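You operate a simulated robot arm through the tools that you are given. There is no shell and no other tool. Be economical: measure what you need, move in short steps, check, and stop when the job is done.

Carry out the task below with a simulated two-armed robot. There is one attempt and no reset: what you move stays moved.

TASK
Hold the small metal bucket on the top of the long green bench steady with one hand, lift the green brush out of it with the other and set it down on the top of the long green bench.

It is judged by the outcome, as a careful person would: the job done as asked, and still so three seconds after it is handed in. It fails if anything else is knocked over, pushed out of place, dropped, spilled or broken.

THE ROBOT
Two 6-joint arms with two-finger grippers on one trunk, on a base that drives. Base frame: it is fixed to the floor where the robot stands at the start and does not move with it; the origin is under the middle of the robot, x ahead of it, y to its left, z up; the surface under the hand at the start is at about z = 800. Units: mm, degrees, N and s.
The left shoulder is at the start at [30, 178, 963], the right one opposite. With the tool pointing down near the work surface each hand reaches from about 420 to 840 mm from the robot's upright axis, wherever it stands, measured 20 degrees to its own side. Places, roughly: top of the long green bench [700, 600, 800]. Payload 2.54 kg a hand.
Tool frame (each hand has its own): the origin (TCP) lies between the finger pads and is the grasp point; the fingertips stand 30 mm ahead of it; z points along the fingers, y is the line along which they close. The gripper opens to 116 mm. The gripper's body begins 95 mm behind the TCP.
Orientation is that of the tool frame in the base frame, as a unit quaternion [x, y, z, w]. With the fingers straight down and closing along the base's y, the tool's x points along the base's -x, its y along +y and its z along -z.

THE INTERFACE
- The arms move only by the tool send_rows. It takes "left_series", "right_series" or both (then of equal length, played together; a hand with none holds still); each is a list of rows, each a list of 3 entries, a list of its own where there are three numbers: the shift along the tool's x, y, z in mm, then the turn, a rotation vector about the tool's x, y, z in degrees, then the gripper command, from -1 (shut) to 1 (fully open), values between in proportion. In form: [[[tx, ty, tz], [wx, wy, wz], grip], ...]. A call has 1 to 20 rows; each row is the pose to reach, as a shift and turn from the pose commanded when the call began, along the tool's axes at that moment. A row lasts 0.2 s, in which the tool goes at most 50 mm and 8.6 degrees; a call with a longer step from one row to the next is refused whole, and so is a gripper value outside its range. A pose out of reach is approached as far as the arm can. The call stops where the force on the tool passes 40 N (or 10 N more than at its start, if that is more) or the arm is blocked; 0.2 s more then pass. Each finger travels about 153 mm/s and halts on what it meets, pressing with about 20 N; the grip force reading is that of the motor and also rises with nothing between the fingers. The clock runs only during rows and for 0.2 s after the last one: add rows that repeat a pose to give the fingers time. It gives the time, the measured TCP pose, the force on the tool (base axes), the opening and the grip force at its end, in the units of the frame above (readings bear some noise), with the torque about the TCP (base axes, N m) and any sound that the robot's microphone picked up, and new pictures: "show" is both (left out), scene, wrist or none (wrist: the cameras of the hands that moved).
- Cameras (640 x 400 px; columns grow to the right, rows downward): "scene" is now at [33.8, -32.2, 1677.6]; the picture's right is [-0.42, -0.91, 0.00], its down [-0.76, 0.35, -0.56] and it looks along [0.50, -0.23, -0.83] (base axes); focal length 273 px, centre (320, 200). "left" rides on the left gripper at [69, 15, -122] in its tool frame; the picture's right is [-0.21, 0.98, 0.00], its down [-0.83, -0.18, -0.53] and it looks along [-0.52, -0.11, 0.85] (tool axes); focal length 251 px, centre (320, 200). "right" rides on the right gripper at [69, -15, -122] in its tool frame; the picture's right is [0.21, 0.98, 0.00], its down [-0.83, 0.18, -0.53] and it looks along [-0.52, 0.11, 0.85] (tool axes); focal length 251 px, centre (320, 200).
- move_column(by): slides the trunk up (or, below 0, down) by that many mm; the arms and the scene camera ride with it, the base frame stays. It gives what a move gives, with no picture.
- drive_base(legs): drives the robot by 1 to 6 legs, each [ahead, left, turn to the left] in mm, mm and degrees, along the robot's own axes; the way and the turn of a leg run together, so that a leg with both is an arc; at most 1500 mm and 180 degrees a leg. The arms and the cameras ride along, it lands a little off, and it stops where it bumps. It gives what a move gives, and a new picture of the scene camera.
- turn_head(pan, tilt): turns the head with the scene camera to pan (to the left, within 143 degrees either way) and tilt (down, from -29 to 69), counted from straight ahead of the robot. It gives what a move gives, and a new picture of the scene camera.
- pixel_to_xyz(camera, pixels): there is no depth. For up to 12 entries [column, row, z] of the newest picture of that camera ("zoom" is the newest enlarged one), the place [x, y] in the base frame at which the ray of that pixel passes the height z, good to about 2 mm. The clock stands still meanwhile.
- inspect(camera, box): a new picture of the part [left, top, right, bottom] of that camera's present view, enlarged. The clock stands still meanwhile.
- close_job(): hands the job in; it is judged then, once.

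Keep the steps short. Do not move on a guess: measure, check each grasp and each placing, and mend mistakes. In all there are 80 turns and 260 pictures (those below and enlarged ones count). Leave the grippers open and the arms clear of the work at the hand-in unless told otherwise, and finish with a single line.

The tools are called after ">>>" as a command line: name --argument value ..., lists and objects as JSON in quotes. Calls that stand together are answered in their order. send_rows: Moves the arms, as the interface text tells. Its arguments: {"type":"object","properties":{"left_series":{"type":"array"},"right_series":{"type":"array"},"show":{"type":"string","enum":["both","scene","wrist","none"]}},"required":[]} The other tools are called the same way: move_column (by) slides the trunk up or down; drive_base (legs) drives the base; turn_head (pan, tilt) turns the head that bears the scene camera; pixel_to_xyz (camera, pixels) gives the place at which the rays of pixels pass given heights; inspect (camera, box) takes an enlarged picture of a part of a camera's view; close_job () hands the job in.

At the start:

```text
clock: 0.0
left_eef_pos: [517.6, 10.2, 1008.0]
left_orientation: [0.0, 1.0, 0.0, -0.001]
left_contact_force: [-1.2, 0.0, -0.3]
left_ft_torque: [0.02, -0.02, -0.01]
left_opening: 116.1
left_grasp_force: 0.0
right_eef_pos: [400.9, -413.9, 1023.0]
right_orientation: [0.0, 1.0, 0.0, -0.001]
right_contact_force: [-0.2, 0.0, 0.2]
right_ft_torque: [0.01, -0.03, 0.04]
right_opening: 115.6
right_grasp_force: 0.1
trunk travel left (down, up): [-175.0, 365.0]
robot x, y, heading: [0.7, 0.6, 0.1]
head pan, tilt: [-24.7, 56.3]
```

scene: 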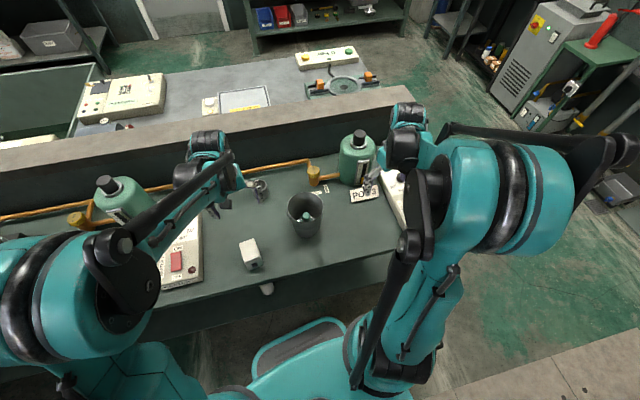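
right: 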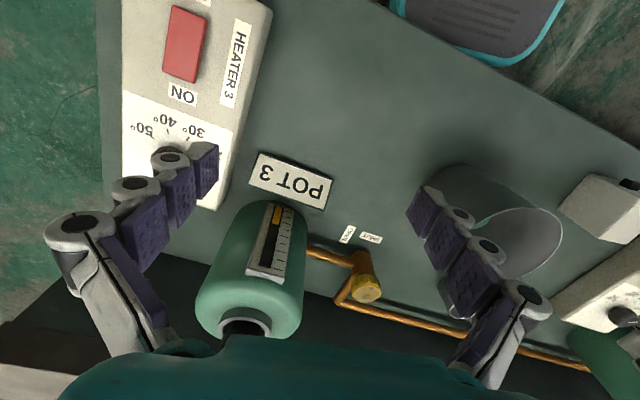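
left: 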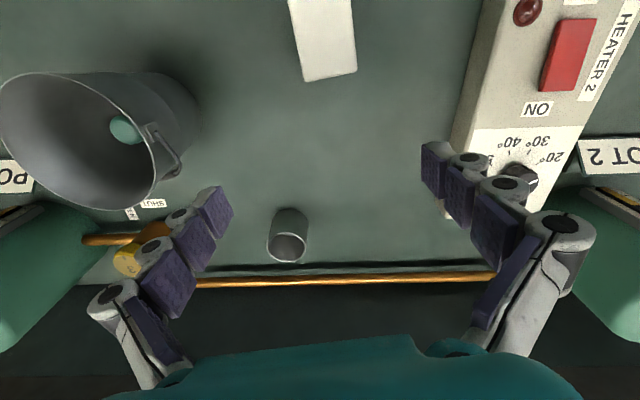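

The bucket is at about (305,215) in the scene, with something green inside at (307,217). I'll enlarge both views of it and estimate positions.

>>> inspect --camera "scene" --box '[230, 150, 390, 270]'

>>> inspect --camera "left" --box '[0, 50, 240, 230]'

>>> pixel_to_xyz --camera "scene" --pixels '[[305, 235, 800], [305, 195, 900], [287, 205, 900], [323, 205, 900], [307, 217, 850], [307, 217, 900], [250, 255, 830], [358, 155, 900], [260, 190, 830], [315, 175, 850], [395, 200, 850]]'

>>> pixel_to_xyz --camera "left" --pixels '[[125, 129, 850], [125, 129, 900], [2, 110, 900], [155, 180, 900], [80, 72, 900], [130, 208, 900], [190, 120, 800], [150, 70, 800], [288, 245, 840], [290, 210, 800]]'

```text
3.33 times, centred on (310, 210) of scene
```

zoom: 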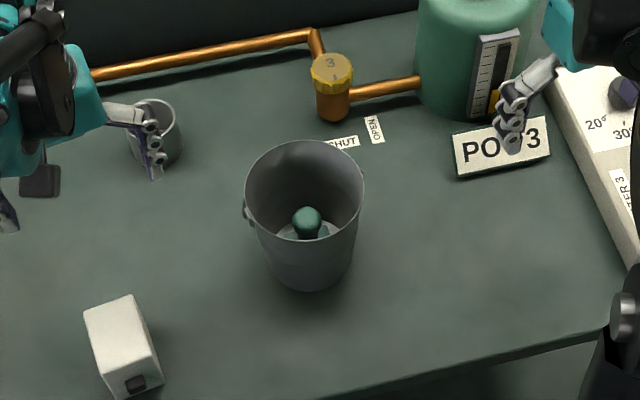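

```text
2.22 times, centred on (120, 140) of left
```

zoom: 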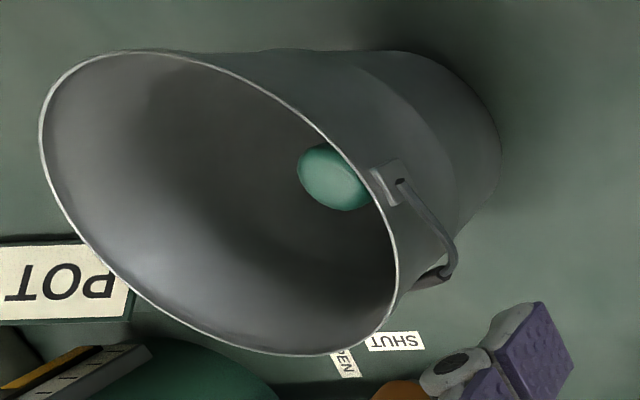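

```text
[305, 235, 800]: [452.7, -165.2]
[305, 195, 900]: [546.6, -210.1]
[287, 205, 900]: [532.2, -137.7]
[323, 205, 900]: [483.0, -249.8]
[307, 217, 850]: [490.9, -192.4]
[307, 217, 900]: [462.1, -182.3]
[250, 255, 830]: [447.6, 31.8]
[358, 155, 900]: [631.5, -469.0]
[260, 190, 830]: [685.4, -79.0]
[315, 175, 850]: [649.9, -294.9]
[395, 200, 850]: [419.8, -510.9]
```

```text
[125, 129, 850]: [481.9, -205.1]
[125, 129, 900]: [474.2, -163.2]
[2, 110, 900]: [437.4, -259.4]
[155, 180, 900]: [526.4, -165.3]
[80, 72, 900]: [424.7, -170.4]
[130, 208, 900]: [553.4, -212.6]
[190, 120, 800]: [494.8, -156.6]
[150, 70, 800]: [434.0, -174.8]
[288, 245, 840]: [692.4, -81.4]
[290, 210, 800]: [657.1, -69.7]
```

Next I'll triangulate the rim from both cameras by testing heights.

>>> pixel_to_xyz --camera "scene" --pixels '[[287.5, 207, 900], [322.9, 205.5, 900], [304.9, 192.3, 900], [305.5, 222, 900], [287.5, 207, 930], [322.9, 205.5, 930], [304.9, 192.3, 930], [305.5, 222, 930], [295, 236, 800], [318, 236, 800]]'

>>> pixel_to_xyz --camera "left" --pixels '[[34.5, 72.5, 900], [154.6, 171.5, 900], [124.5, 209.8, 900], [69, 190, 900], [100, 90, 900], [34.5, 72.5, 930], [154.6, 171.5, 930], [124.5, 209.8, 930], [69, 190, 930], [100, 90, 930]]'

>>> turn_head --pan 40 --tilt 45

```text
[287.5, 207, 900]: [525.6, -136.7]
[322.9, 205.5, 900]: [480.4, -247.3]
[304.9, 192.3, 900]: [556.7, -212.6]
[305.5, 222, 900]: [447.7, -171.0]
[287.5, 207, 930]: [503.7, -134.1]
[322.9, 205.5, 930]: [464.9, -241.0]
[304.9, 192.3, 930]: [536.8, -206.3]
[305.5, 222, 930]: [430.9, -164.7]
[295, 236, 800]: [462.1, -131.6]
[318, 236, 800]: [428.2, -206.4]
```

```text
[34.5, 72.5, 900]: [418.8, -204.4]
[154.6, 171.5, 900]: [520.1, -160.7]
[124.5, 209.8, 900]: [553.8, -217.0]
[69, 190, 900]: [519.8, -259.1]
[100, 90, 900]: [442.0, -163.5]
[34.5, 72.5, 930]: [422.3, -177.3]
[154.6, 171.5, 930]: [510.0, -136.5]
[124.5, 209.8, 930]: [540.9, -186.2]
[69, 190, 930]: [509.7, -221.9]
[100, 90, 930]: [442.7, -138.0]
```

```text
clock: 1.4
left_eef_pos: [515.7, 10.2, 1006.7]
left_orientation: [0.0, 1.0, 0.001, 0.0]
left_contact_force: [-0.3, -0.2, 0.4]
left_ft_torque: [-0.02, 0.01, -0.01]
left_opening: 115.9
left_grasp_force: 0.0
right_eef_pos: [400.0, -414.1, 1022.2]
right_orientation: [0.0, 1.0, 0.0, 0.0]
right_contact_force: [1.0, -0.4, 0.4]
right_ft_torque: [-0.01, 0.0, -0.02]
right_opening: 116.0
right_grasp_force: 0.0
trunk travel left (down, up): [-175.0, 365.0]
robot x, y, heading: [-0.4, 4.6, -0.1]
head pan, tilt: [40.0, 45.0]
```

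scene: 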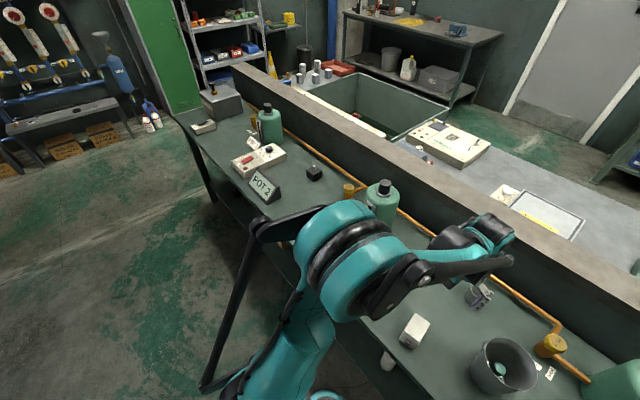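

There is only one bucket. The estimate is rim z≈920, centre (487,-189), diameter ≈118, base diameter ≈82, and knob top near z≈868. Next I'll look at the handle from the right wrist camera and turn the head back.

>>> inspect --camera "right" --box '[400, 140, 600, 340]'

>>> turn_head --pan -20 --tilt 60

```text
2.00 times, centred on (500, 240) of right
```

zoom: 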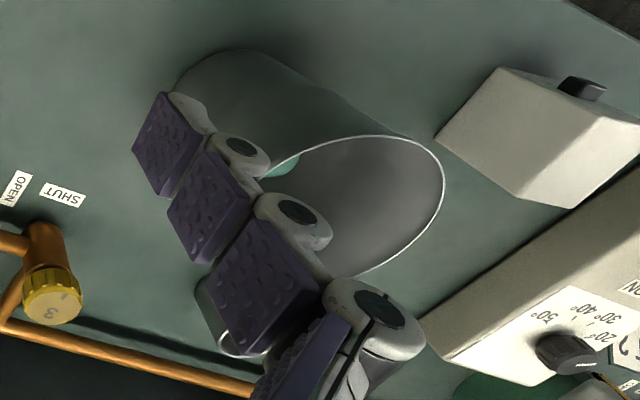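

```text
clock: 2.6
left_eef_pos: [517.7, 8.4, 1005.8]
left_orientation: [0.0, 1.0, 0.0, -0.001]
left_contact_force: [-0.1, 0.3, 0.4]
left_ft_torque: [0.0, -0.01, 0.0]
left_opening: 116.3
left_grasp_force: 0.0
right_eef_pos: [398.7, -413.7, 1023.1]
right_orientation: [0.0, 1.0, 0.0, 0.0]
right_contact_force: [-0.7, 0.1, 0.2]
right_ft_torque: [0.01, 0.02, 0.01]
right_opening: 116.1
right_grasp_force: 0.0
trunk travel left (down, up): [-175.0, 365.0]
robot x, y, heading: [-1.5, -2.7, -0.1]
head pan, tilt: [-20.0, 60.0]
```

scene: 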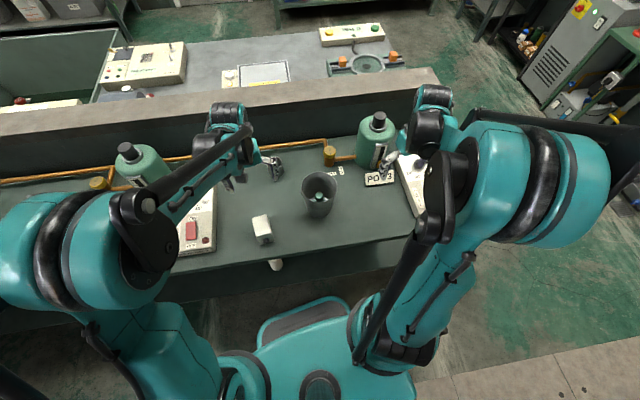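

To see into the bucket and find the handle, I'll move the right hand about 200 mm to +y, staying high with its tips at z≈1010.

>>> send_rows --right_series '[[[5, 45, -5], [0, 0, 0], 1], [[10, 90, -10], [0, 0, 0], 1], [[15, 135, -20], [0, 0, 0], 1], [[20, 170, -30], [0, 0, 0], 1], [[20, 190, -30], [0, 0, 0], 1], [[20, 190, -30], [0, 0, 0], 1]]' --show "wrist"

```text
clock: 4.0
left_eef_pos: [516.2, 9.0, 1005.7]
left_orientation: [0.0, 1.0, 0.0, -0.001]
left_contact_force: [0.9, 0.5, 0.1]
left_ft_torque: [0.0, 0.01, -0.02]
left_opening: 116.0
left_grasp_force: 0.1
right_eef_pos: [379.9, -225.0, 1051.8]
right_orientation: [0.0, 1.0, 0.0, 0.001]
right_contact_force: [-0.4, 0.7, -0.6]
right_ft_torque: [0.02, 0.0, 0.02]
right_opening: 115.9
right_grasp_force: 0.1
trunk travel left (down, up): [-175.0, 365.0]
robot x, y, heading: [-2.5, 1.1, -0.3]
head pan, tilt: [-20.0, 60.0]
```

right: 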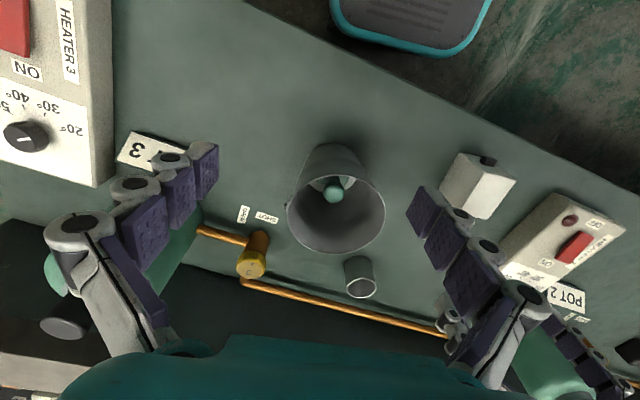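

>>> inspect --camera "right" --box '[260, 130, 420, 270]'

```text
2.86 times, centred on (340, 200) of right
```

zoom: 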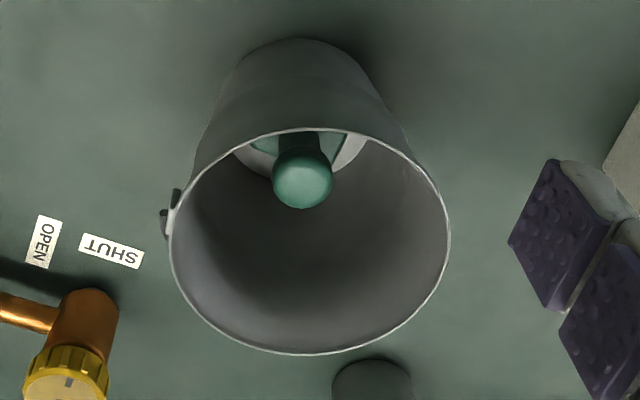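

The brush stands upright in the bucket with its knob at zoom (302,180). I'll triangulate the knob and rim from here.

>>> pixel_to_xyz --camera "zoom" --pixels '[[302, 180, 850], [302, 180, 870], [302, 180, 890], [168, 220, 920], [450, 235, 920], [305, 354, 920], [300, 130, 920], [168, 220, 900], [450, 235, 900], [305, 354, 900], [300, 130, 900], [300, 40, 800]]'

>>> inspect --camera "scene" --box '[270, 150, 370, 230]'

>>> inspect --camera "left" --box '[0, 50, 240, 230]'

```text
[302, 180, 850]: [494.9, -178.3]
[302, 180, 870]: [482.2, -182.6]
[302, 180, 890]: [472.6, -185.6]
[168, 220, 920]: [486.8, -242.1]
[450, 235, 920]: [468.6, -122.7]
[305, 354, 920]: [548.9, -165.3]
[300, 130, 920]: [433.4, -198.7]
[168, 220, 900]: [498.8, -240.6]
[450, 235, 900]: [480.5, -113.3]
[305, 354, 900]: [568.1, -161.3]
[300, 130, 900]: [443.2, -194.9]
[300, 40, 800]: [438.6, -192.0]
```

```text
5.00 times, centred on (320, 190) of scene
```

zoom: 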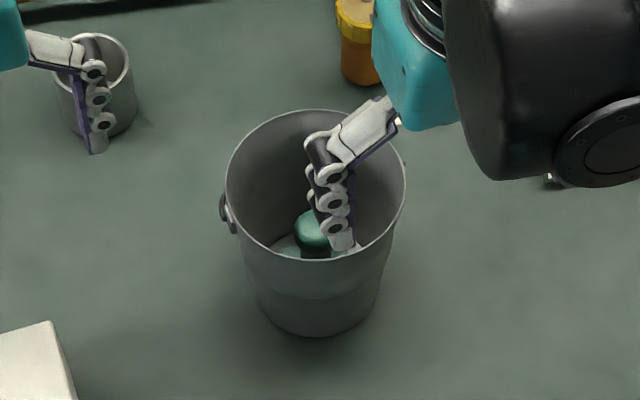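

```text
2.22 times, centred on (120, 140) of left
```

zoom: 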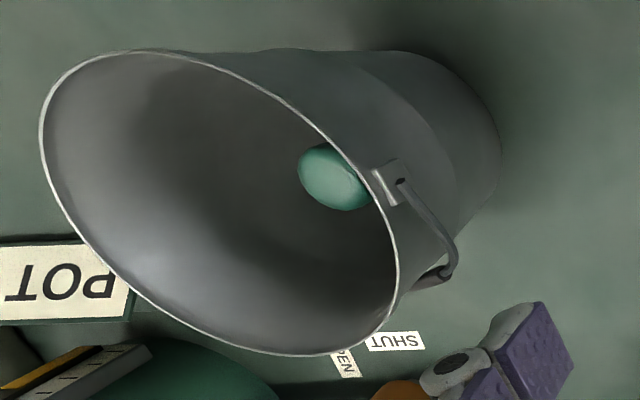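

The brush knob is near (482,-184,868) and the rim is about Ø119, centred at (489,-184). The bail hangs on the +x side and reaches down to z≈870.

Plan: the left hand straddles the bucket below the bail from its front-left side, with fingers 35° below horizontal. The right hand lifts the brush from above. First I'll move the right hand back and yaw the left by 60°.

>>> send_rows --left_series '[[[12, 0, -5], [0, 0, 7.5], 1], [[24, 0, -10], [0, 0, 15], 1], [[36, 0, -15], [0, 0, 22.5], 1], [[48, 0, -20], [0, 0, 30], 1], [[60, 0, -25], [0, 0, 37.5], 1], [[72, 0, -30], [0, 0, 45], 1], [[84, 0, -35], [0, 0, 52.5], 1], [[90, 0, -40], [0, 0, 60], 1]]' --right_series '[[[-5, -30, 0], [0, 0, 0], 1], [[-10, -60, 0], [0, 0, 0], 1], [[-15, -90, 0], [0, 0, 0], 1], [[-20, -120, 0], [0, 0, 0], 1], [[-20, -150, 0], [0, 0, 0], 1], [[-20, -170, 0], [0, 0, 0], 1], [[-20, -190, 0], [0, 0, 0], 1], [[-20, -190, 0], [0, 0, 0], 1]]' --show "scene"

```text
clock: 5.8
left_eef_pos: [425.9, 8.0, 1045.6]
left_orientation: [0.5, 0.866, 0.0, -0.001]
left_contact_force: [-0.1, -0.1, -0.6]
left_ft_torque: [0.02, -0.02, -0.01]
left_opening: 116.0
left_grasp_force: 0.2
right_eef_pos: [399.3, -411.8, 1054.2]
right_orientation: [0.001, 1.0, 0.0, -0.001]
right_contact_force: [0.2, -0.5, 0.6]
right_ft_torque: [-0.04, -0.03, -0.01]
right_opening: 116.0
right_grasp_force: 0.0
trunk travel left (down, up): [-175.0, 365.0]
robot x, y, heading: [-0.1, -4.1, -0.1]
head pan, tilt: [-20.0, 60.0]
```

scene: 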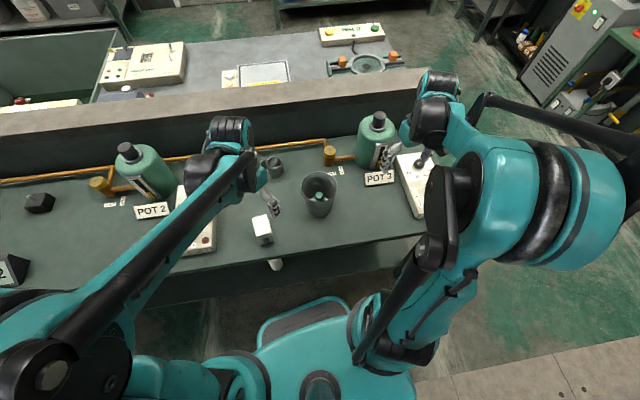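

Yaw went as predicted. Now I'll tilt the left hand 55° about its closing axis to the pre-grasp line, still about 190 mm back from the bucket.

>>> send_rows --left_series '[[[0, 0, 0], [0, -7.9, 0], 1], [[0, 0, 0], [0, -15.8, 0], 1], [[-5, -8, 15], [0, -23.6, 0], 1], [[-11, -16, 30], [0, -31.5, 0], 1], [[-17, -25, 45], [0, -39.4, 0], 1], [[-23, -33, 65], [0, -47.2, 0], 1], [[-31, -43, 92], [0, -55, 0], 1], [[-31, -43, 92], [0, -55, 0], 1]]' --show "both"

```text
clock: 7.7
left_eef_pos: [422.5, -40.2, 1001.2]
left_orientation: [0.443, 0.768, -0.231, 0.4]
left_contact_force: [0.5, -0.1, -0.1]
left_ft_torque: [0.0, -0.01, 0.0]
left_opening: 116.1
left_grasp_force: 0.0
left hand out of reach, approached as far as the arm can: row 7, 8
right_eef_pos: [400.5, -411.8, 1053.9]
right_orientation: [0.0, 1.0, 0.0, 0.0]
right_contact_force: [-0.2, 0.1, -0.1]
right_ft_torque: [-0.03, 0.03, -0.03]
right_opening: 116.1
right_grasp_force: 0.0
trunk travel left (down, up): [-175.0, 365.0]
robot x, y, heading: [-0.1, 2.4, 0.1]
head pan, tilt: [-20.0, 60.0]
```

scene: 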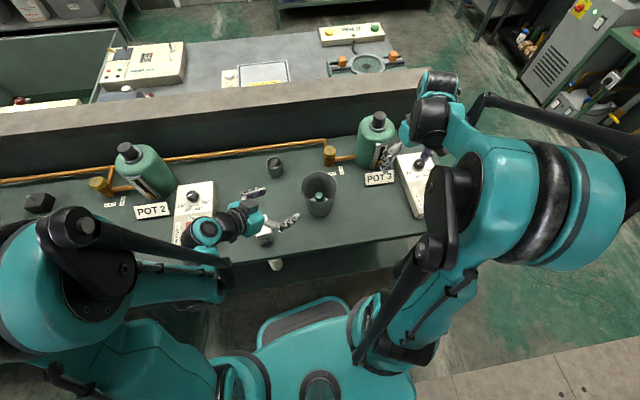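
left: 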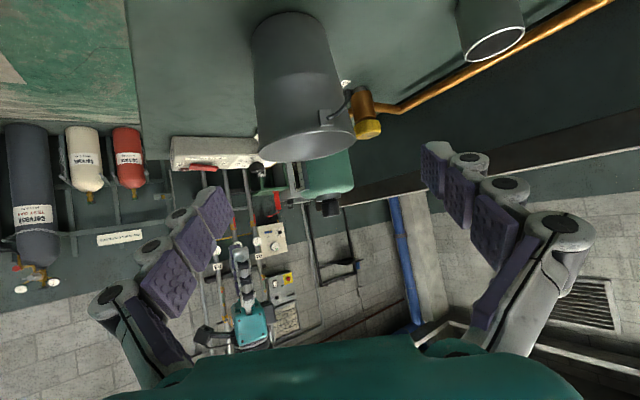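

The orientation is right, but the arm can't get low enough here: z is 1001 and I wanted 954. I'll lower the trunk by 50 mm, since both hands are well above everything.

>>> move_column --by -50

>>> inspect --camera "left" --box '[160, 0, 480, 200]'

>>> inspect --camera "scene" --box '[160, 140, 400, 290]'

```text
clock: 8.6
left_eef_pos: [421.9, -41.7, 950.5]
left_orientation: [0.443, 0.769, -0.23, 0.399]
left_contact_force: [-0.6, 0.6, 0.2]
left_ft_torque: [-0.01, -0.02, 0.0]
left_opening: 116.0
left_grasp_force: 0.0
right_eef_pos: [400.4, -412.0, 1003.9]
right_orientation: [0.001, 1.0, 0.0, 0.0]
right_contact_force: [0.3, 0.8, 0.6]
right_ft_torque: [-0.04, -0.02, -0.01]
right_opening: 115.6
right_grasp_force: 0.0
trunk travel left (down, up): [-125.0, 415.0]
robot x, y, heading: [-0.9, 0.4, -0.2]
head pan, tilt: [-20.0, 60.0]
```

```text
2.00 times, centred on (320, 100) of left
```

zoom: 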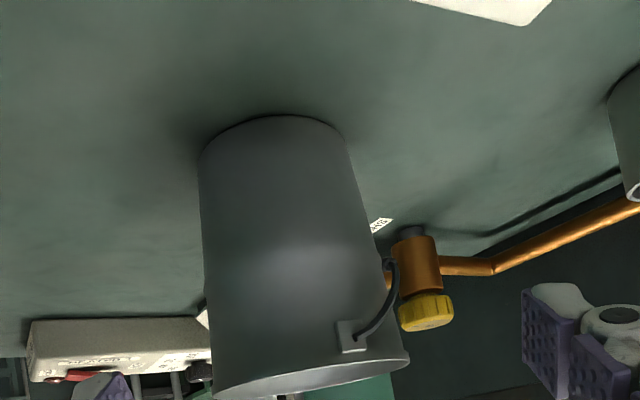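

```text
2.67 times, centred on (280, 215) of scene
```

zoom: 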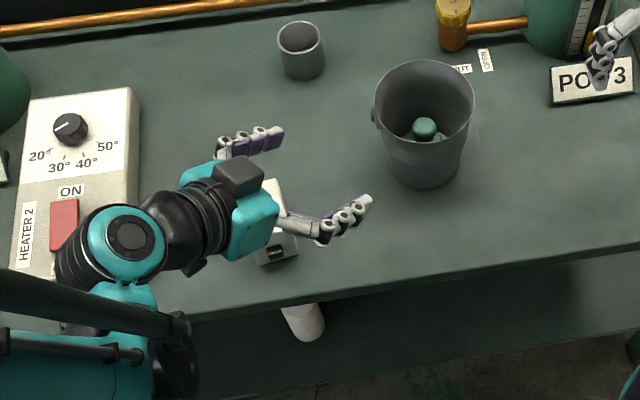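

The pose is now near the approach line. I'll check the bucket's base position and axis from both cameras before advancing.

>>> pixel_to_xyz --camera "left" --pixels '[[297.5, 57.5, 800], [260, 77.5, 800], [333.5, 77.5, 800]]'

>>> pixel_to_xyz --camera "scene" --pixels '[[319.4, 210.1, 800], [299.9, 180.5, 920], [338.1, 177.5, 920], [319, 162.5, 920], [319, 195, 920], [319, 188, 868]]'

```text
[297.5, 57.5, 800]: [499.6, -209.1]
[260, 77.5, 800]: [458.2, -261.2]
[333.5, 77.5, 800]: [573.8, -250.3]
```

```text
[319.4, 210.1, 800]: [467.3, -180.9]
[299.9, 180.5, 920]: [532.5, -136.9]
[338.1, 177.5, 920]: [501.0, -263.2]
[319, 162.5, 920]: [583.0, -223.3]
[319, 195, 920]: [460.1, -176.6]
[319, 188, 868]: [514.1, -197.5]
```

Those came from the pose before the trunk moved (older pictures). I'll repeat with the zoom picture.

>>> pixel_to_xyz --camera "zoom" --pixels '[[425, 187, 800], [373, 108, 920], [475, 100, 920], [424, 60, 920], [424, 147, 920], [424, 128, 868], [388, 160, 800], [460, 160, 800]]'

>>> inspect --camera "left" --box '[160, 0, 480, 200]'

>>> pixel_to_xyz --camera "zoom" --pixels '[[275, 115, 800], [200, 155, 800], [347, 155, 800], [390, 265, 860], [350, 335, 900], [215, 400, 920], [408, 360, 920]]'

```text
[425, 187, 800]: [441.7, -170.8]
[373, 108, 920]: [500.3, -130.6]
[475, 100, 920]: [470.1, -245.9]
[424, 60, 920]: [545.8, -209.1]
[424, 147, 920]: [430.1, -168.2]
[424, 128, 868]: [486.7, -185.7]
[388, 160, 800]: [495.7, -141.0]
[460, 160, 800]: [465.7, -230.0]
```

```text
2.00 times, centred on (320, 100) of left
```

zoom: 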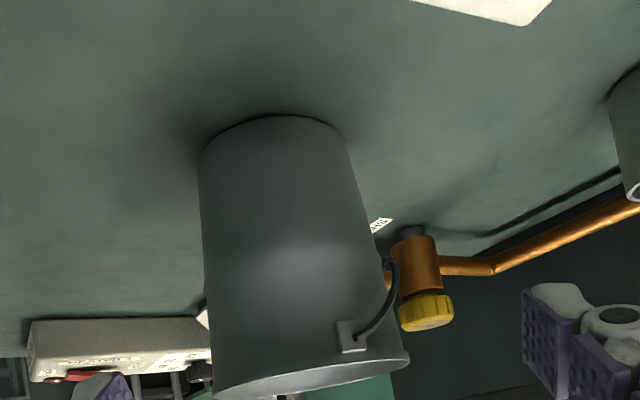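

```text
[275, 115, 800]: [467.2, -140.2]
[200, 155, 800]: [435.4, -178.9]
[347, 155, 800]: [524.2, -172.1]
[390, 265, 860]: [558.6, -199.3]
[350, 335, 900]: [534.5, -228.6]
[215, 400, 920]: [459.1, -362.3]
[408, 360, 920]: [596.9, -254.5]
```

Axis is ≈ (487,-186), base Ø≈90, and Ø≈97 where I'll grip. First I'll correct laterally by -16 mm along tool y, then advance 90 of the 184 mm.

>>> send_rows --left_series '[[[8, -16, 0], [0, 0, 0], 1], [[8, -16, 30], [0, 0, 0], 1], [[8, -16, 60], [0, 0, 0], 1], [[8, -16, 90], [0, 0, 0], 1], [[8, -16, 90], [0, 0, 0], 1]]' --show "both"

```text
clock: 9.8
left_eef_pos: [460.9, -113.1, 924.0]
left_orientation: [0.443, 0.769, -0.23, 0.399]
left_contact_force: [-1.3, -0.3, -0.1]
left_ft_torque: [-0.01, -0.02, 0.03]
left_opening: 116.0
left_grasp_force: 0.1
left hand out of reach, approached as far as the arm can: row 1, 2, 3, 4, 5
right_eef_pos: [398.7, -411.3, 1005.7]
right_orientation: [0.0, 1.0, 0.0, -0.001]
right_contact_force: [0.7, 0.0, 0.0]
right_ft_torque: [-0.04, -0.02, 0.01]
right_opening: 116.1
right_grasp_force: 0.0
trunk travel left (down, up): [-125.0, 415.0]
robot x, y, heading: [1.3, 3.4, 0.1]
head pan, tilt: [-20.0, 60.0]
```

scene: 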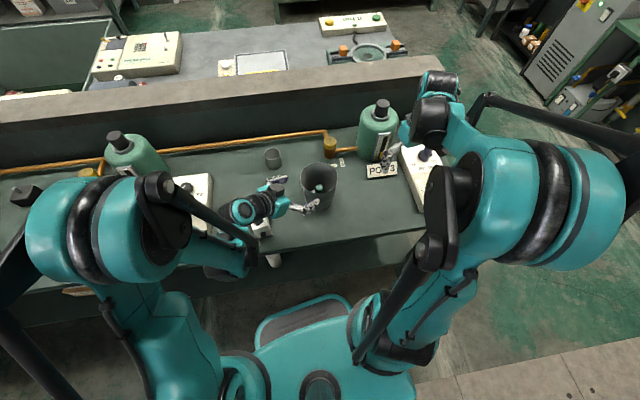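
left: 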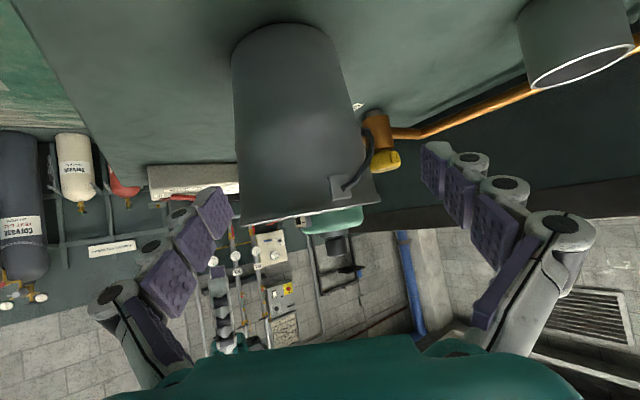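

The left hand is still limited: z is 924 instead of 892, and it sits ~14 mm off laterally. I'll back it off 40 mm and raise the right hand. Then I'll lower the trunk by 70 mm.

>>> send_rows --left_series '[[[0, 0, -20], [0, 0, 0], 1], [[0, 0, -40], [0, 0, 0], 1], [[0, 0, -40], [0, 0, 0], 1]]' --right_series '[[[0, 0, -25], [0, 0, 0], 1], [[0, 0, -50], [0, 0, 0], 1], [[0, 0, -70], [0, 0, 0], 1]]' --show "none"

>>> move_column --by -70

```text
clock: 10.6
left_eef_pos: [444.8, -84.2, 945.1]
left_orientation: [0.444, 0.768, -0.231, 0.399]
left_contact_force: [0.4, 0.4, 0.0]
left_ft_torque: [-0.01, 0.01, -0.01]
left_opening: 116.0
left_grasp_force: 0.1
right_eef_pos: [399.7, -413.3, 1074.5]
right_orientation: [0.0, 1.0, 0.001, 0.0]
right_contact_force: [0.0, 0.2, 0.2]
right_ft_torque: [-0.03, -0.04, 0.02]
right_opening: 116.1
right_grasp_force: 0.1
trunk travel left (down, up): [-125.0, 415.0]
robot x, y, heading: [-4.3, -4.3, -0.1]
head pan, tilt: [-20.0, 60.0]
```

```text
clock: 11.7
left_eef_pos: [446.0, -83.9, 875.9]
left_orientation: [0.443, 0.769, -0.23, 0.4]
left_contact_force: [-0.5, -0.3, -0.6]
left_ft_torque: [0.0, 0.04, 0.01]
left_opening: 116.0
left_grasp_force: 0.0
right_eef_pos: [399.5, -414.2, 1004.2]
right_orientation: [0.0, 1.0, 0.0, 0.0]
right_contact_force: [-0.3, -0.4, 0.4]
right_ft_torque: [-0.02, -0.01, -0.02]
right_opening: 116.2
right_grasp_force: 0.1
trunk travel left (down, up): [-55.0, 485.0]
robot x, y, heading: [-1.2, 3.6, -0.1]
head pan, tilt: [-20.0, 60.0]
```

The hand is now free to go up to the line: 30 mm up and 16 mm sideways. I'll align it and check.

>>> send_rows --left_series '[[[-25, 0, -17], [0, 0, 0], 1], [[-25, -16, -17], [0, 0, 0], 1], [[-25, -16, -17], [0, 0, 0], 1]]' --show "both"

>>> inspect --camera "scene" --box '[180, 120, 420, 270]'

```text
clock: 12.4
left_eef_pos: [431.9, -92.4, 906.9]
left_orientation: [0.444, 0.769, -0.23, 0.399]
left_contact_force: [0.5, 0.4, 0.3]
left_ft_torque: [-0.02, 0.05, 0.02]
left_opening: 116.5
left_grasp_force: 0.0
right_eef_pos: [400.0, -413.7, 1003.6]
right_orientation: [0.0, 1.0, 0.0, 0.001]
right_contact_force: [-1.0, 0.0, 0.0]
right_ft_torque: [0.02, 0.0, 0.01]
right_opening: 116.0
right_grasp_force: 0.0
trunk travel left (down, up): [-55.0, 485.0]
robot x, y, heading: [0.8, 3.7, 0.1]
head pan, tilt: [-20.0, 60.0]
```

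scene: 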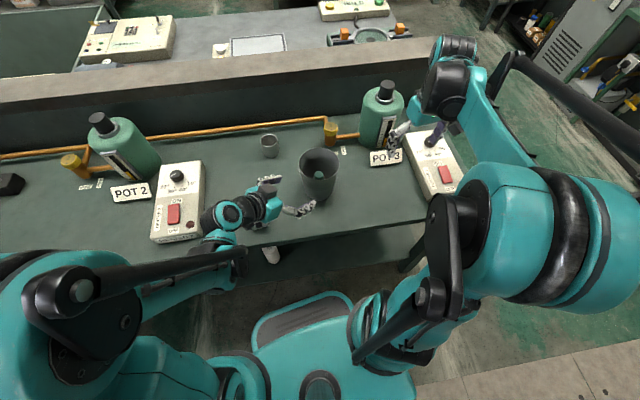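
left: 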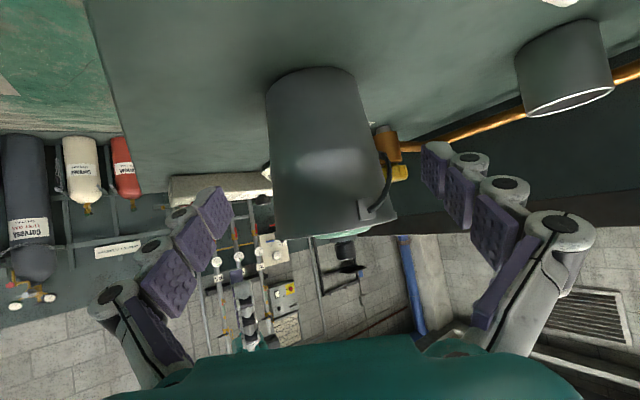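

```text
2.67 times, centred on (300, 195) of scene
```

zoom: 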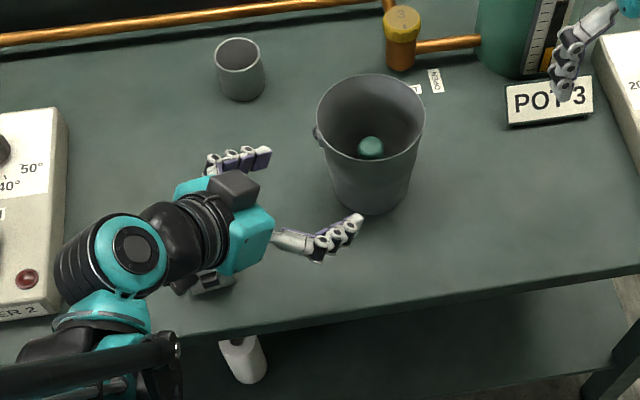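

The hand is on the line: lateral 327.8, z 907. I'll advance 70 of 119 mm.

>>> send_rows --left_series '[[[0, 0, 20], [0, 0, 0], 1], [[0, 0, 40], [0, 0, 0], 1], [[0, 0, 55], [0, 0, 0], 1], [[0, 0, 70], [0, 0, 0], 1], [[0, 0, 70], [0, 0, 0], 1]]' --show "wrist"

>>> inspect --camera "scene" --box '[200, 120, 400, 245]'

```text
clock: 13.4
left_eef_pos: [457.8, -137.5, 868.8]
left_orientation: [0.443, 0.768, -0.231, 0.4]
left_contact_force: [-4.0, -0.7, 33.8]
left_ft_torque: [4.68, 1.69, 0.69]
left_opening: 115.9
left_grasp_force: 0.0
right_eef_pos: [398.7, -413.0, 1005.3]
right_orientation: [0.0, 1.0, 0.0, 0.001]
right_contact_force: [1.3, 0.1, 0.8]
right_ft_torque: [0.0, 0.01, 0.01]
right_opening: 115.9
right_grasp_force: 0.0
trunk travel left (down, up): [-55.0, 485.0]
robot x, y, heading: [0.6, 5.7, 0.0]
head pan, tilt: [-20.0, 60.0]
stopped in row 4 (left hand): the force on the tool passed its limit at 54 N (the readings are from after the stop); the commanded pose is now the measured one
```

left: 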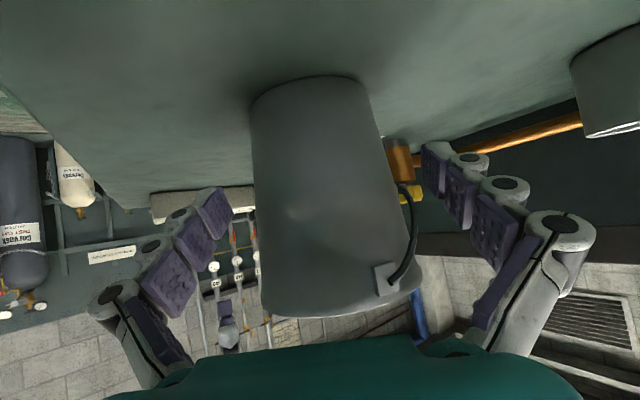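

```text
3.20 times, centred on (300, 182) of scene
```

zoom: 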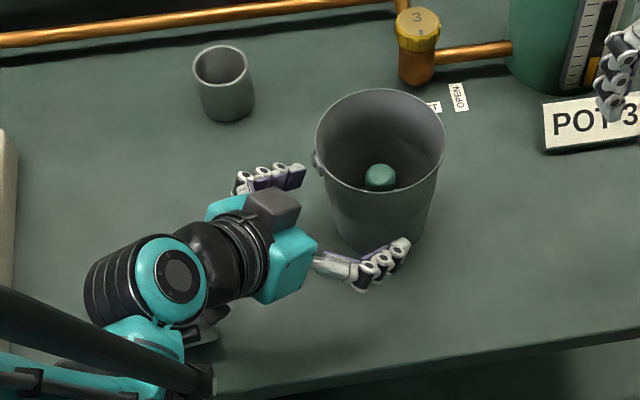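

The force is +34 N upward with a torque that puts the contact near (408,0). The underside of the hand touched the white block, so I'll lift straight up and then back off to inspect it.

>>> send_rows --left_series '[[[-16, 0, -11], [0, 0, 0], 1], [[-33, 0, -23], [0, 0, 0], 1], [[-49, 0, -35], [0, 0, 0], 1], [[-49, 0, -75], [0, 0, 0], 1], [[-49, 0, -115], [0, 0, 0], 1], [[-49, 0, -115], [0, 0, 0], 1]]' --show "both"

>>> inspect --camera "scene" --box '[180, 120, 380, 245]'

```text
clock: 14.8
left_eef_pos: [427.6, -77.5, 973.7]
left_orientation: [0.444, 0.768, -0.232, 0.399]
left_contact_force: [1.0, -0.6, 0.5]
left_ft_torque: [-0.02, -0.03, 0.03]
left_opening: 116.0
left_grasp_force: 0.1
right_eef_pos: [400.8, -413.0, 1003.0]
right_orientation: [0.0, 1.0, 0.001, 0.0]
right_contact_force: [0.2, 0.5, -0.1]
right_ft_torque: [0.01, -0.01, -0.03]
right_opening: 115.9
right_grasp_force: 0.0
trunk travel left (down, up): [-55.0, 485.0]
robot x, y, heading: [0.6, -3.8, 0.1]
head pan, tilt: [-20.0, 60.0]
```

scene: 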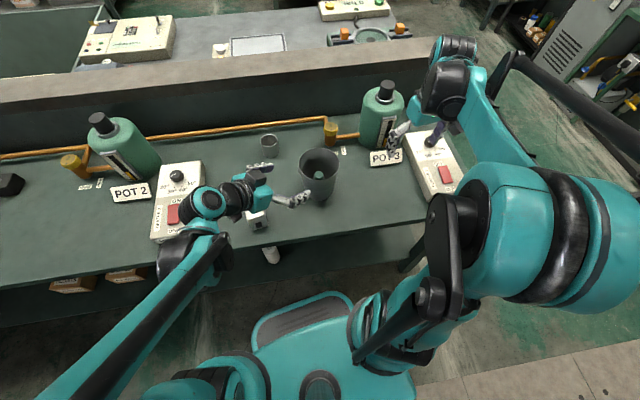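
left: 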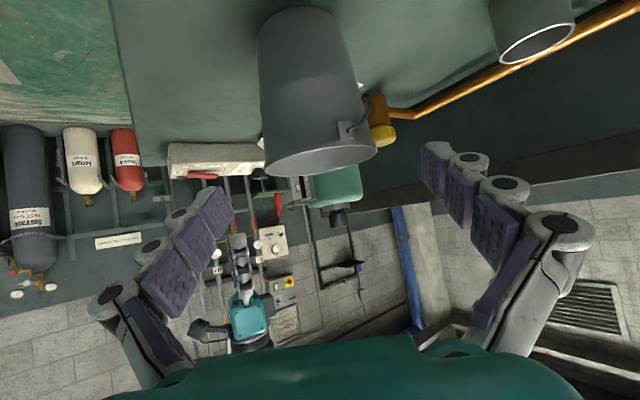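

```text
3.20 times, centred on (280, 182) of scene
```

zoom: 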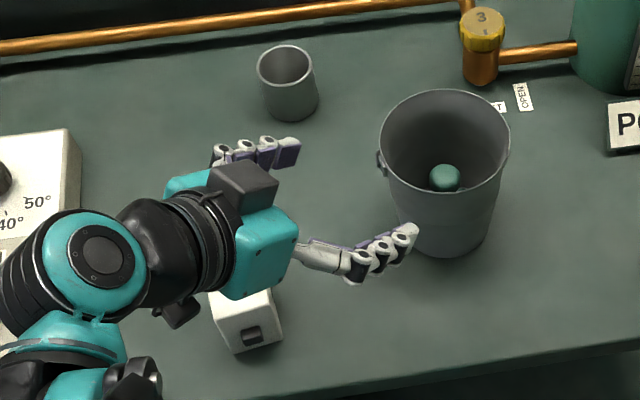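

I'll compare the block's corner with its first position. The front-right bottom corner was ≈ (406,7) in the first picture by my own calculation.

>>> pixel_to_xyz --camera "zoom" --pixels '[[283, 340, 800], [232, 354, 800], [278, 300, 845], [278, 300, 860], [210, 320, 850], [272, 290, 860], [252, 335, 825]]'

>>> inspect --camera "scene" --box '[225, 195, 305, 245]'

```text
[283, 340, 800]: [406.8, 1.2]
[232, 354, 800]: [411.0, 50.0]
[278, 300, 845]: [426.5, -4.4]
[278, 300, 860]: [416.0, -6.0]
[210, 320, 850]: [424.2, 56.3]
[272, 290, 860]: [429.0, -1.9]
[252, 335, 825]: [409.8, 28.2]
```

```text
8.00 times, centred on (265, 220) of scene
```

zoom: 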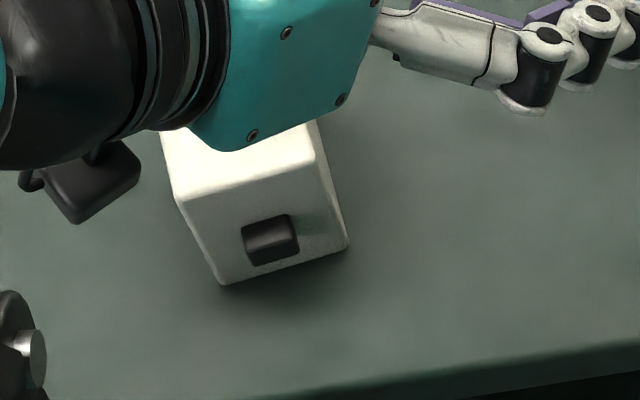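

The block is upright and within measuring error of its old spot. I'll now approach from nearer the front (azimuth -20°) so the hand stays clear of the block. First I'll drive back 120 mm to give the arms room.

>>> drive_base --legs '[[-120, 0, 0]]'

```text
clock: 16.1
left_eef_pos: [305.9, -77.1, 974.2]
left_orientation: [0.444, 0.768, -0.231, 0.4]
left_contact_force: [-0.3, -0.6, 0.4]
left_ft_torque: [0.0, 0.0, 0.04]
left_opening: 115.8
left_grasp_force: 0.1
right_eef_pos: [278.7, -414.6, 1004.4]
right_orientation: [0.0, 1.0, -0.001, 0.0]
right_contact_force: [0.6, 0.2, 0.0]
right_ft_torque: [-0.01, -0.06, -0.01]
right_opening: 115.8
right_grasp_force: 0.1
trunk travel left (down, up): [-55.0, 485.0]
robot x, y, heading: [-122.6, 3.7, 0.1]
head pan, tilt: [-20.0, 60.0]
```

scene: 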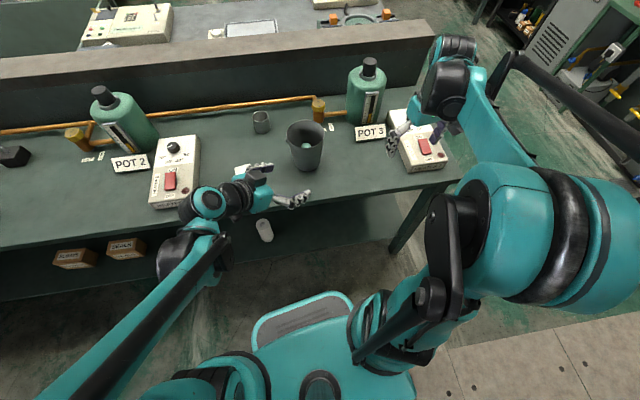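

Now I'll yaw the left hand +40° about the vertical and bring it to the new pre-grasp point, near (360,-140,945).

>>> send_rows --left_series '[[[-5, 3, 16], [-6.56, 0, -4.6], 1], [[-9, 6, 33], [-13.1, 0, -9.2], 1], [[-14, 9, 50], [-19.7, 0, -13.8], 1], [[-18, 12, 67], [-26.2, 0, -18.4], 1], [[-23, 15, 83], [-32.8, 0, -23], 1], [[-23, 15, 83], [-32.8, 0, -23], 1]]' --show "both"

>>> inspect --camera "scene" --box '[200, 90, 400, 215]'

```text
clock: 17.5
left_eef_pos: [360.2, -139.0, 945.5]
left_orientation: [0.154, 0.874, -0.081, 0.454]
left_contact_force: [-0.1, 0.5, 0.3]
left_ft_torque: [0.01, 0.01, -0.01]
left_opening: 115.9
left_grasp_force: 0.0
right_eef_pos: [279.7, -413.4, 1004.1]
right_orientation: [0.0, 1.0, 0.0, -0.001]
right_contact_force: [0.6, 0.8, -0.5]
right_ft_torque: [-0.02, 0.0, -0.05]
right_opening: 116.3
right_grasp_force: 0.0
trunk travel left (down, up): [-55.0, 485.0]
robot x, y, heading: [-120.4, -3.3, 0.2]
head pan, tilt: [-20.0, 60.0]
```

scene: 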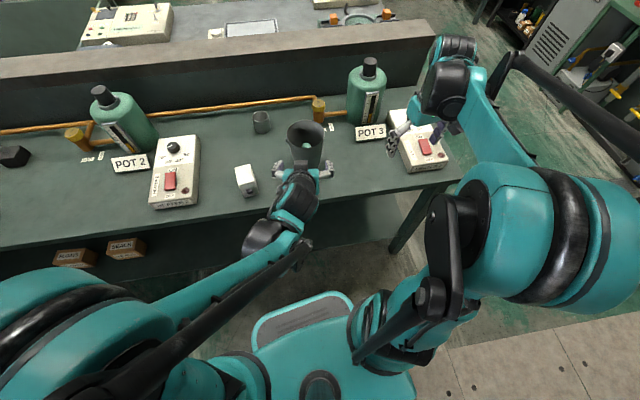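
left: 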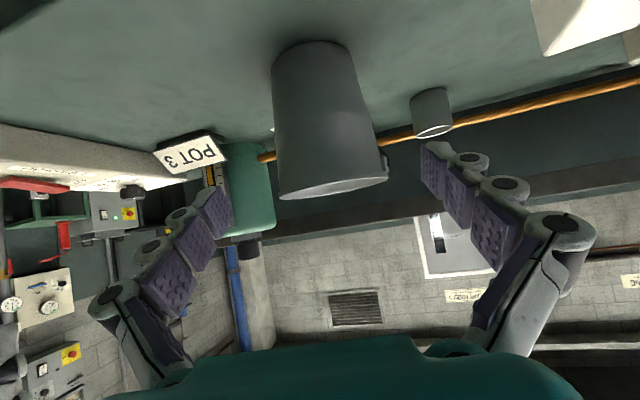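

```text
3.20 times, centred on (300, 152) of scene
```

zoom: 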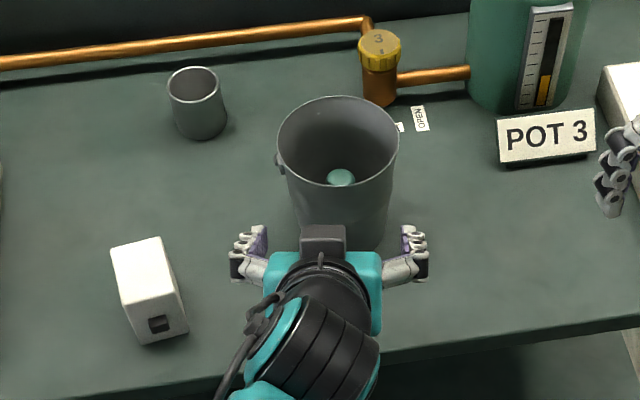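

Everything is clear now and the block stands freely. I'll measure the bucket from both cameras for lateral alignment, and the block corner as well.

>>> pixel_to_xyz --camera "zoom" --pixels '[[276, 150, 920], [400, 150, 920], [338, 96, 920], [340, 187, 920], [341, 177, 868], [189, 333, 800], [141, 345, 800]]'

>>> inspect --camera "left" --box '[240, 20, 440, 220]'

```text
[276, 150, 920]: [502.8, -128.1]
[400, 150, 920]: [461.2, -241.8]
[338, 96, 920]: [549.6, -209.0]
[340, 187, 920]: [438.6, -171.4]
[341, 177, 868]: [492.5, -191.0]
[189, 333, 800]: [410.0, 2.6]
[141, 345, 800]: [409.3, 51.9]
```

```text
2.00 times, centred on (340, 120) of left
```

zoom: 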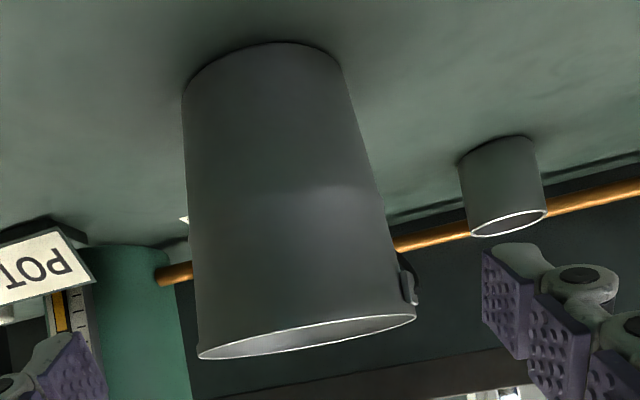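

>>> pixel_to_xyz --camera "zoom" --pixels '[[183, 92, 800], [343, 80, 800], [265, 42, 800], [186, 145, 830], [355, 135, 830], [198, 345, 920], [416, 315, 920]]'

```text
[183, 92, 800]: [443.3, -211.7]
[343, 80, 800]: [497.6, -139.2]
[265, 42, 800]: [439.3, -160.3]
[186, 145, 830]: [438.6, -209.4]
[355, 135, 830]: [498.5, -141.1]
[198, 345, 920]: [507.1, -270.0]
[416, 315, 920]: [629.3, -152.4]
```

Lateral alignment is within about 1–2 mm. I'll drop onto the line and advance 100 of 160 mm.

>>> send_rows --left_series '[[[19, 1, 0], [0, 0, 0], 1], [[19, 1, 25], [0, 0, 0], 1], [[19, 1, 50], [0, 0, 0], 1], [[19, 1, 75], [0, 0, 0], 1], [[19, 1, 100], [0, 0, 0], 1], [[19, 1, 100], [0, 0, 0], 1]]' --show "both"

>>> inspect --camera "scene" --box '[200, 90, 400, 215]'

```text
clock: 18.9
left_eef_pos: [427.7, -165.1, 871.3]
left_orientation: [0.153, 0.874, -0.08, 0.454]
left_contact_force: [-0.2, -0.6, 0.3]
left_ft_torque: [0.01, 0.03, 0.03]
left_opening: 115.9
left_grasp_force: 0.2
right_eef_pos: [278.1, -414.4, 1004.0]
right_orientation: [0.0, 1.0, 0.0, 0.0]
right_contact_force: [0.0, 0.4, 0.2]
right_ft_torque: [0.02, 0.0, -0.03]
right_opening: 115.8
right_grasp_force: 0.1
trunk travel left (down, up): [-55.0, 485.0]
robot x, y, heading: [-119.2, 2.4, -0.1]
head pan, tilt: [-20.0, 60.0]
```

scene: 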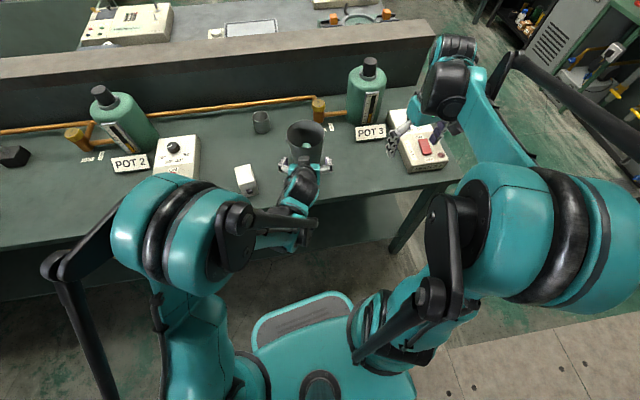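
left: 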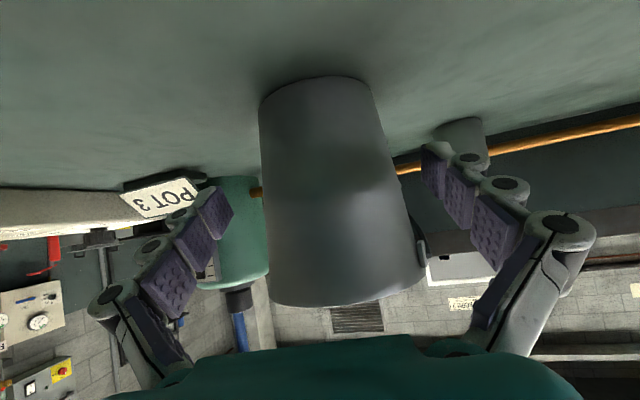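

```text
3.20 times, centred on (300, 152) of scene
```

zoom: 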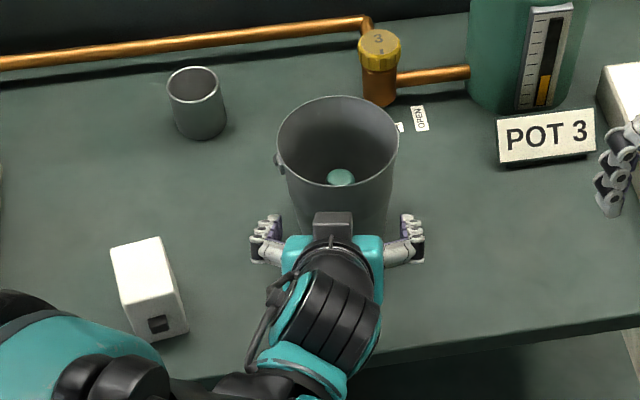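

The bucket sits centred between the fingers. I'll advance the last 58 mm slowly.

>>> send_rows --left_series '[[[0, 0, 15], [0, 0, 0], 1], [[0, 0, 30], [0, 0, 0], 1], [[0, 0, 44], [0, 0, 0], 1], [[0, 0, 58], [0, 0, 0], 1], [[0, 0, 58], [0, 0, 0], 1]]' --show "wrist"

>>> inspect --camera "scene" --box '[200, 90, 400, 215]'

```text
clock: 20.1
left_eef_pos: [471.5, -180.1, 839.6]
left_orientation: [0.154, 0.874, -0.08, 0.454]
left_contact_force: [-0.1, 0.3, 0.4]
left_ft_torque: [0.0, 0.04, 0.01]
left_opening: 116.0
left_grasp_force: 0.0
right_eef_pos: [280.3, -413.3, 1004.2]
right_orientation: [0.0, 1.0, 0.0, 0.001]
right_contact_force: [-0.5, -0.5, -1.0]
right_ft_torque: [-0.02, 0.03, 0.01]
right_opening: 115.9
right_grasp_force: 0.1
trunk travel left (down, up): [-55.0, 485.0]
robot x, y, heading: [-116.9, 0.0, -0.2]
head pan, tilt: [-20.0, 60.0]
```

left: 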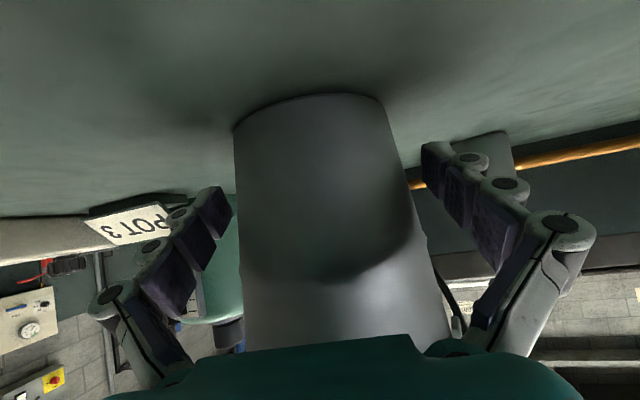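

```text
3.20 times, centred on (300, 152) of scene
```

zoom: 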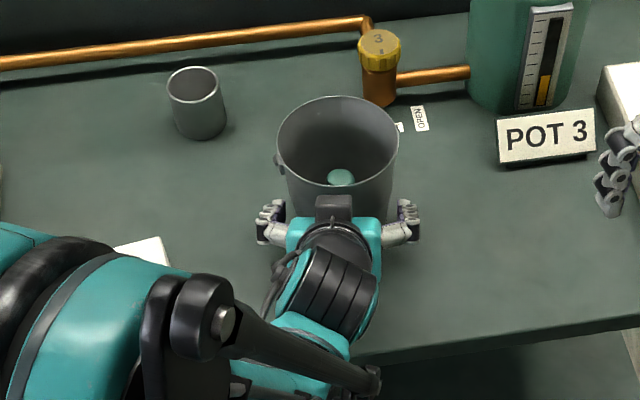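

TCP is at (471.5,-180,839.6) with no contact. I'll shift 2 mm along -y to centre and close gently in steps.

>>> send_rows --left_series '[[[0, -2, 0], [0, 0, 0], 1], [[0, -2, 0], [0, 0, 0], 0.85], [[0, -2, 0], [0, 0, 0], 0.78], [[0, -2, 0], [0, 0, 0], 0.72], [[0, -2, 0], [0, 0, 0], 0.66], [[0, -2, 0], [0, 0, 0], 0.6], [[0, -2, 0], [0, 0, 0], 0.5], [[0, -2, 0], [0, 0, 0], 0.4], [[0, -2, 0], [0, 0, 0], 0.4]]' --show "wrist"

>>> inspect --camera "scene" --box '[200, 90, 400, 215]'

```text
clock: 22.1
left_eef_pos: [470.8, -182.8, 838.2]
left_orientation: [0.154, 0.874, -0.081, 0.455]
left_contact_force: [0.2, 2.9, 1.2]
left_ft_torque: [0.25, -0.02, 0.04]
left_opening: 96.2
left_grasp_force: 20.7
right_eef_pos: [279.6, -413.2, 1003.6]
right_orientation: [0.001, 1.0, 0.0, -0.001]
right_contact_force: [0.5, 0.5, -0.3]
right_ft_torque: [0.01, -0.01, 0.02]
right_opening: 116.0
right_grasp_force: 0.2
trunk travel left (down, up): [-55.0, 485.0]
robot x, y, heading: [-117.9, 2.2, 0.1]
head pan, tilt: [-20.0, 60.0]
```

left: 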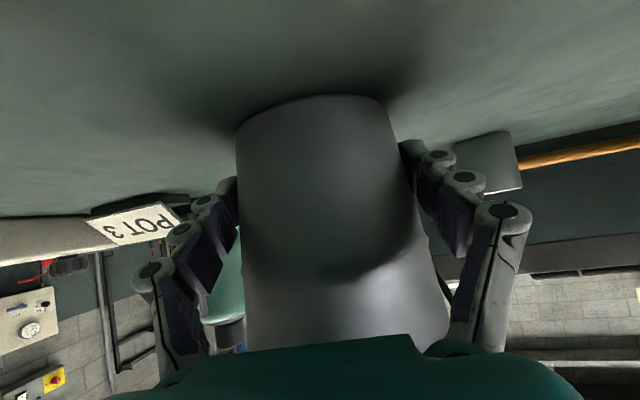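

```text
3.20 times, centred on (300, 152) of scene
```

zoom: 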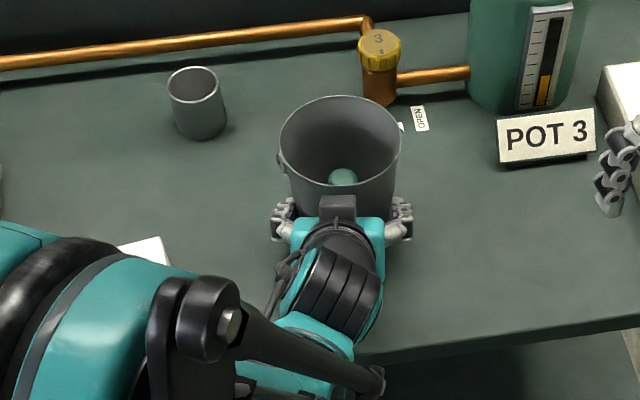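

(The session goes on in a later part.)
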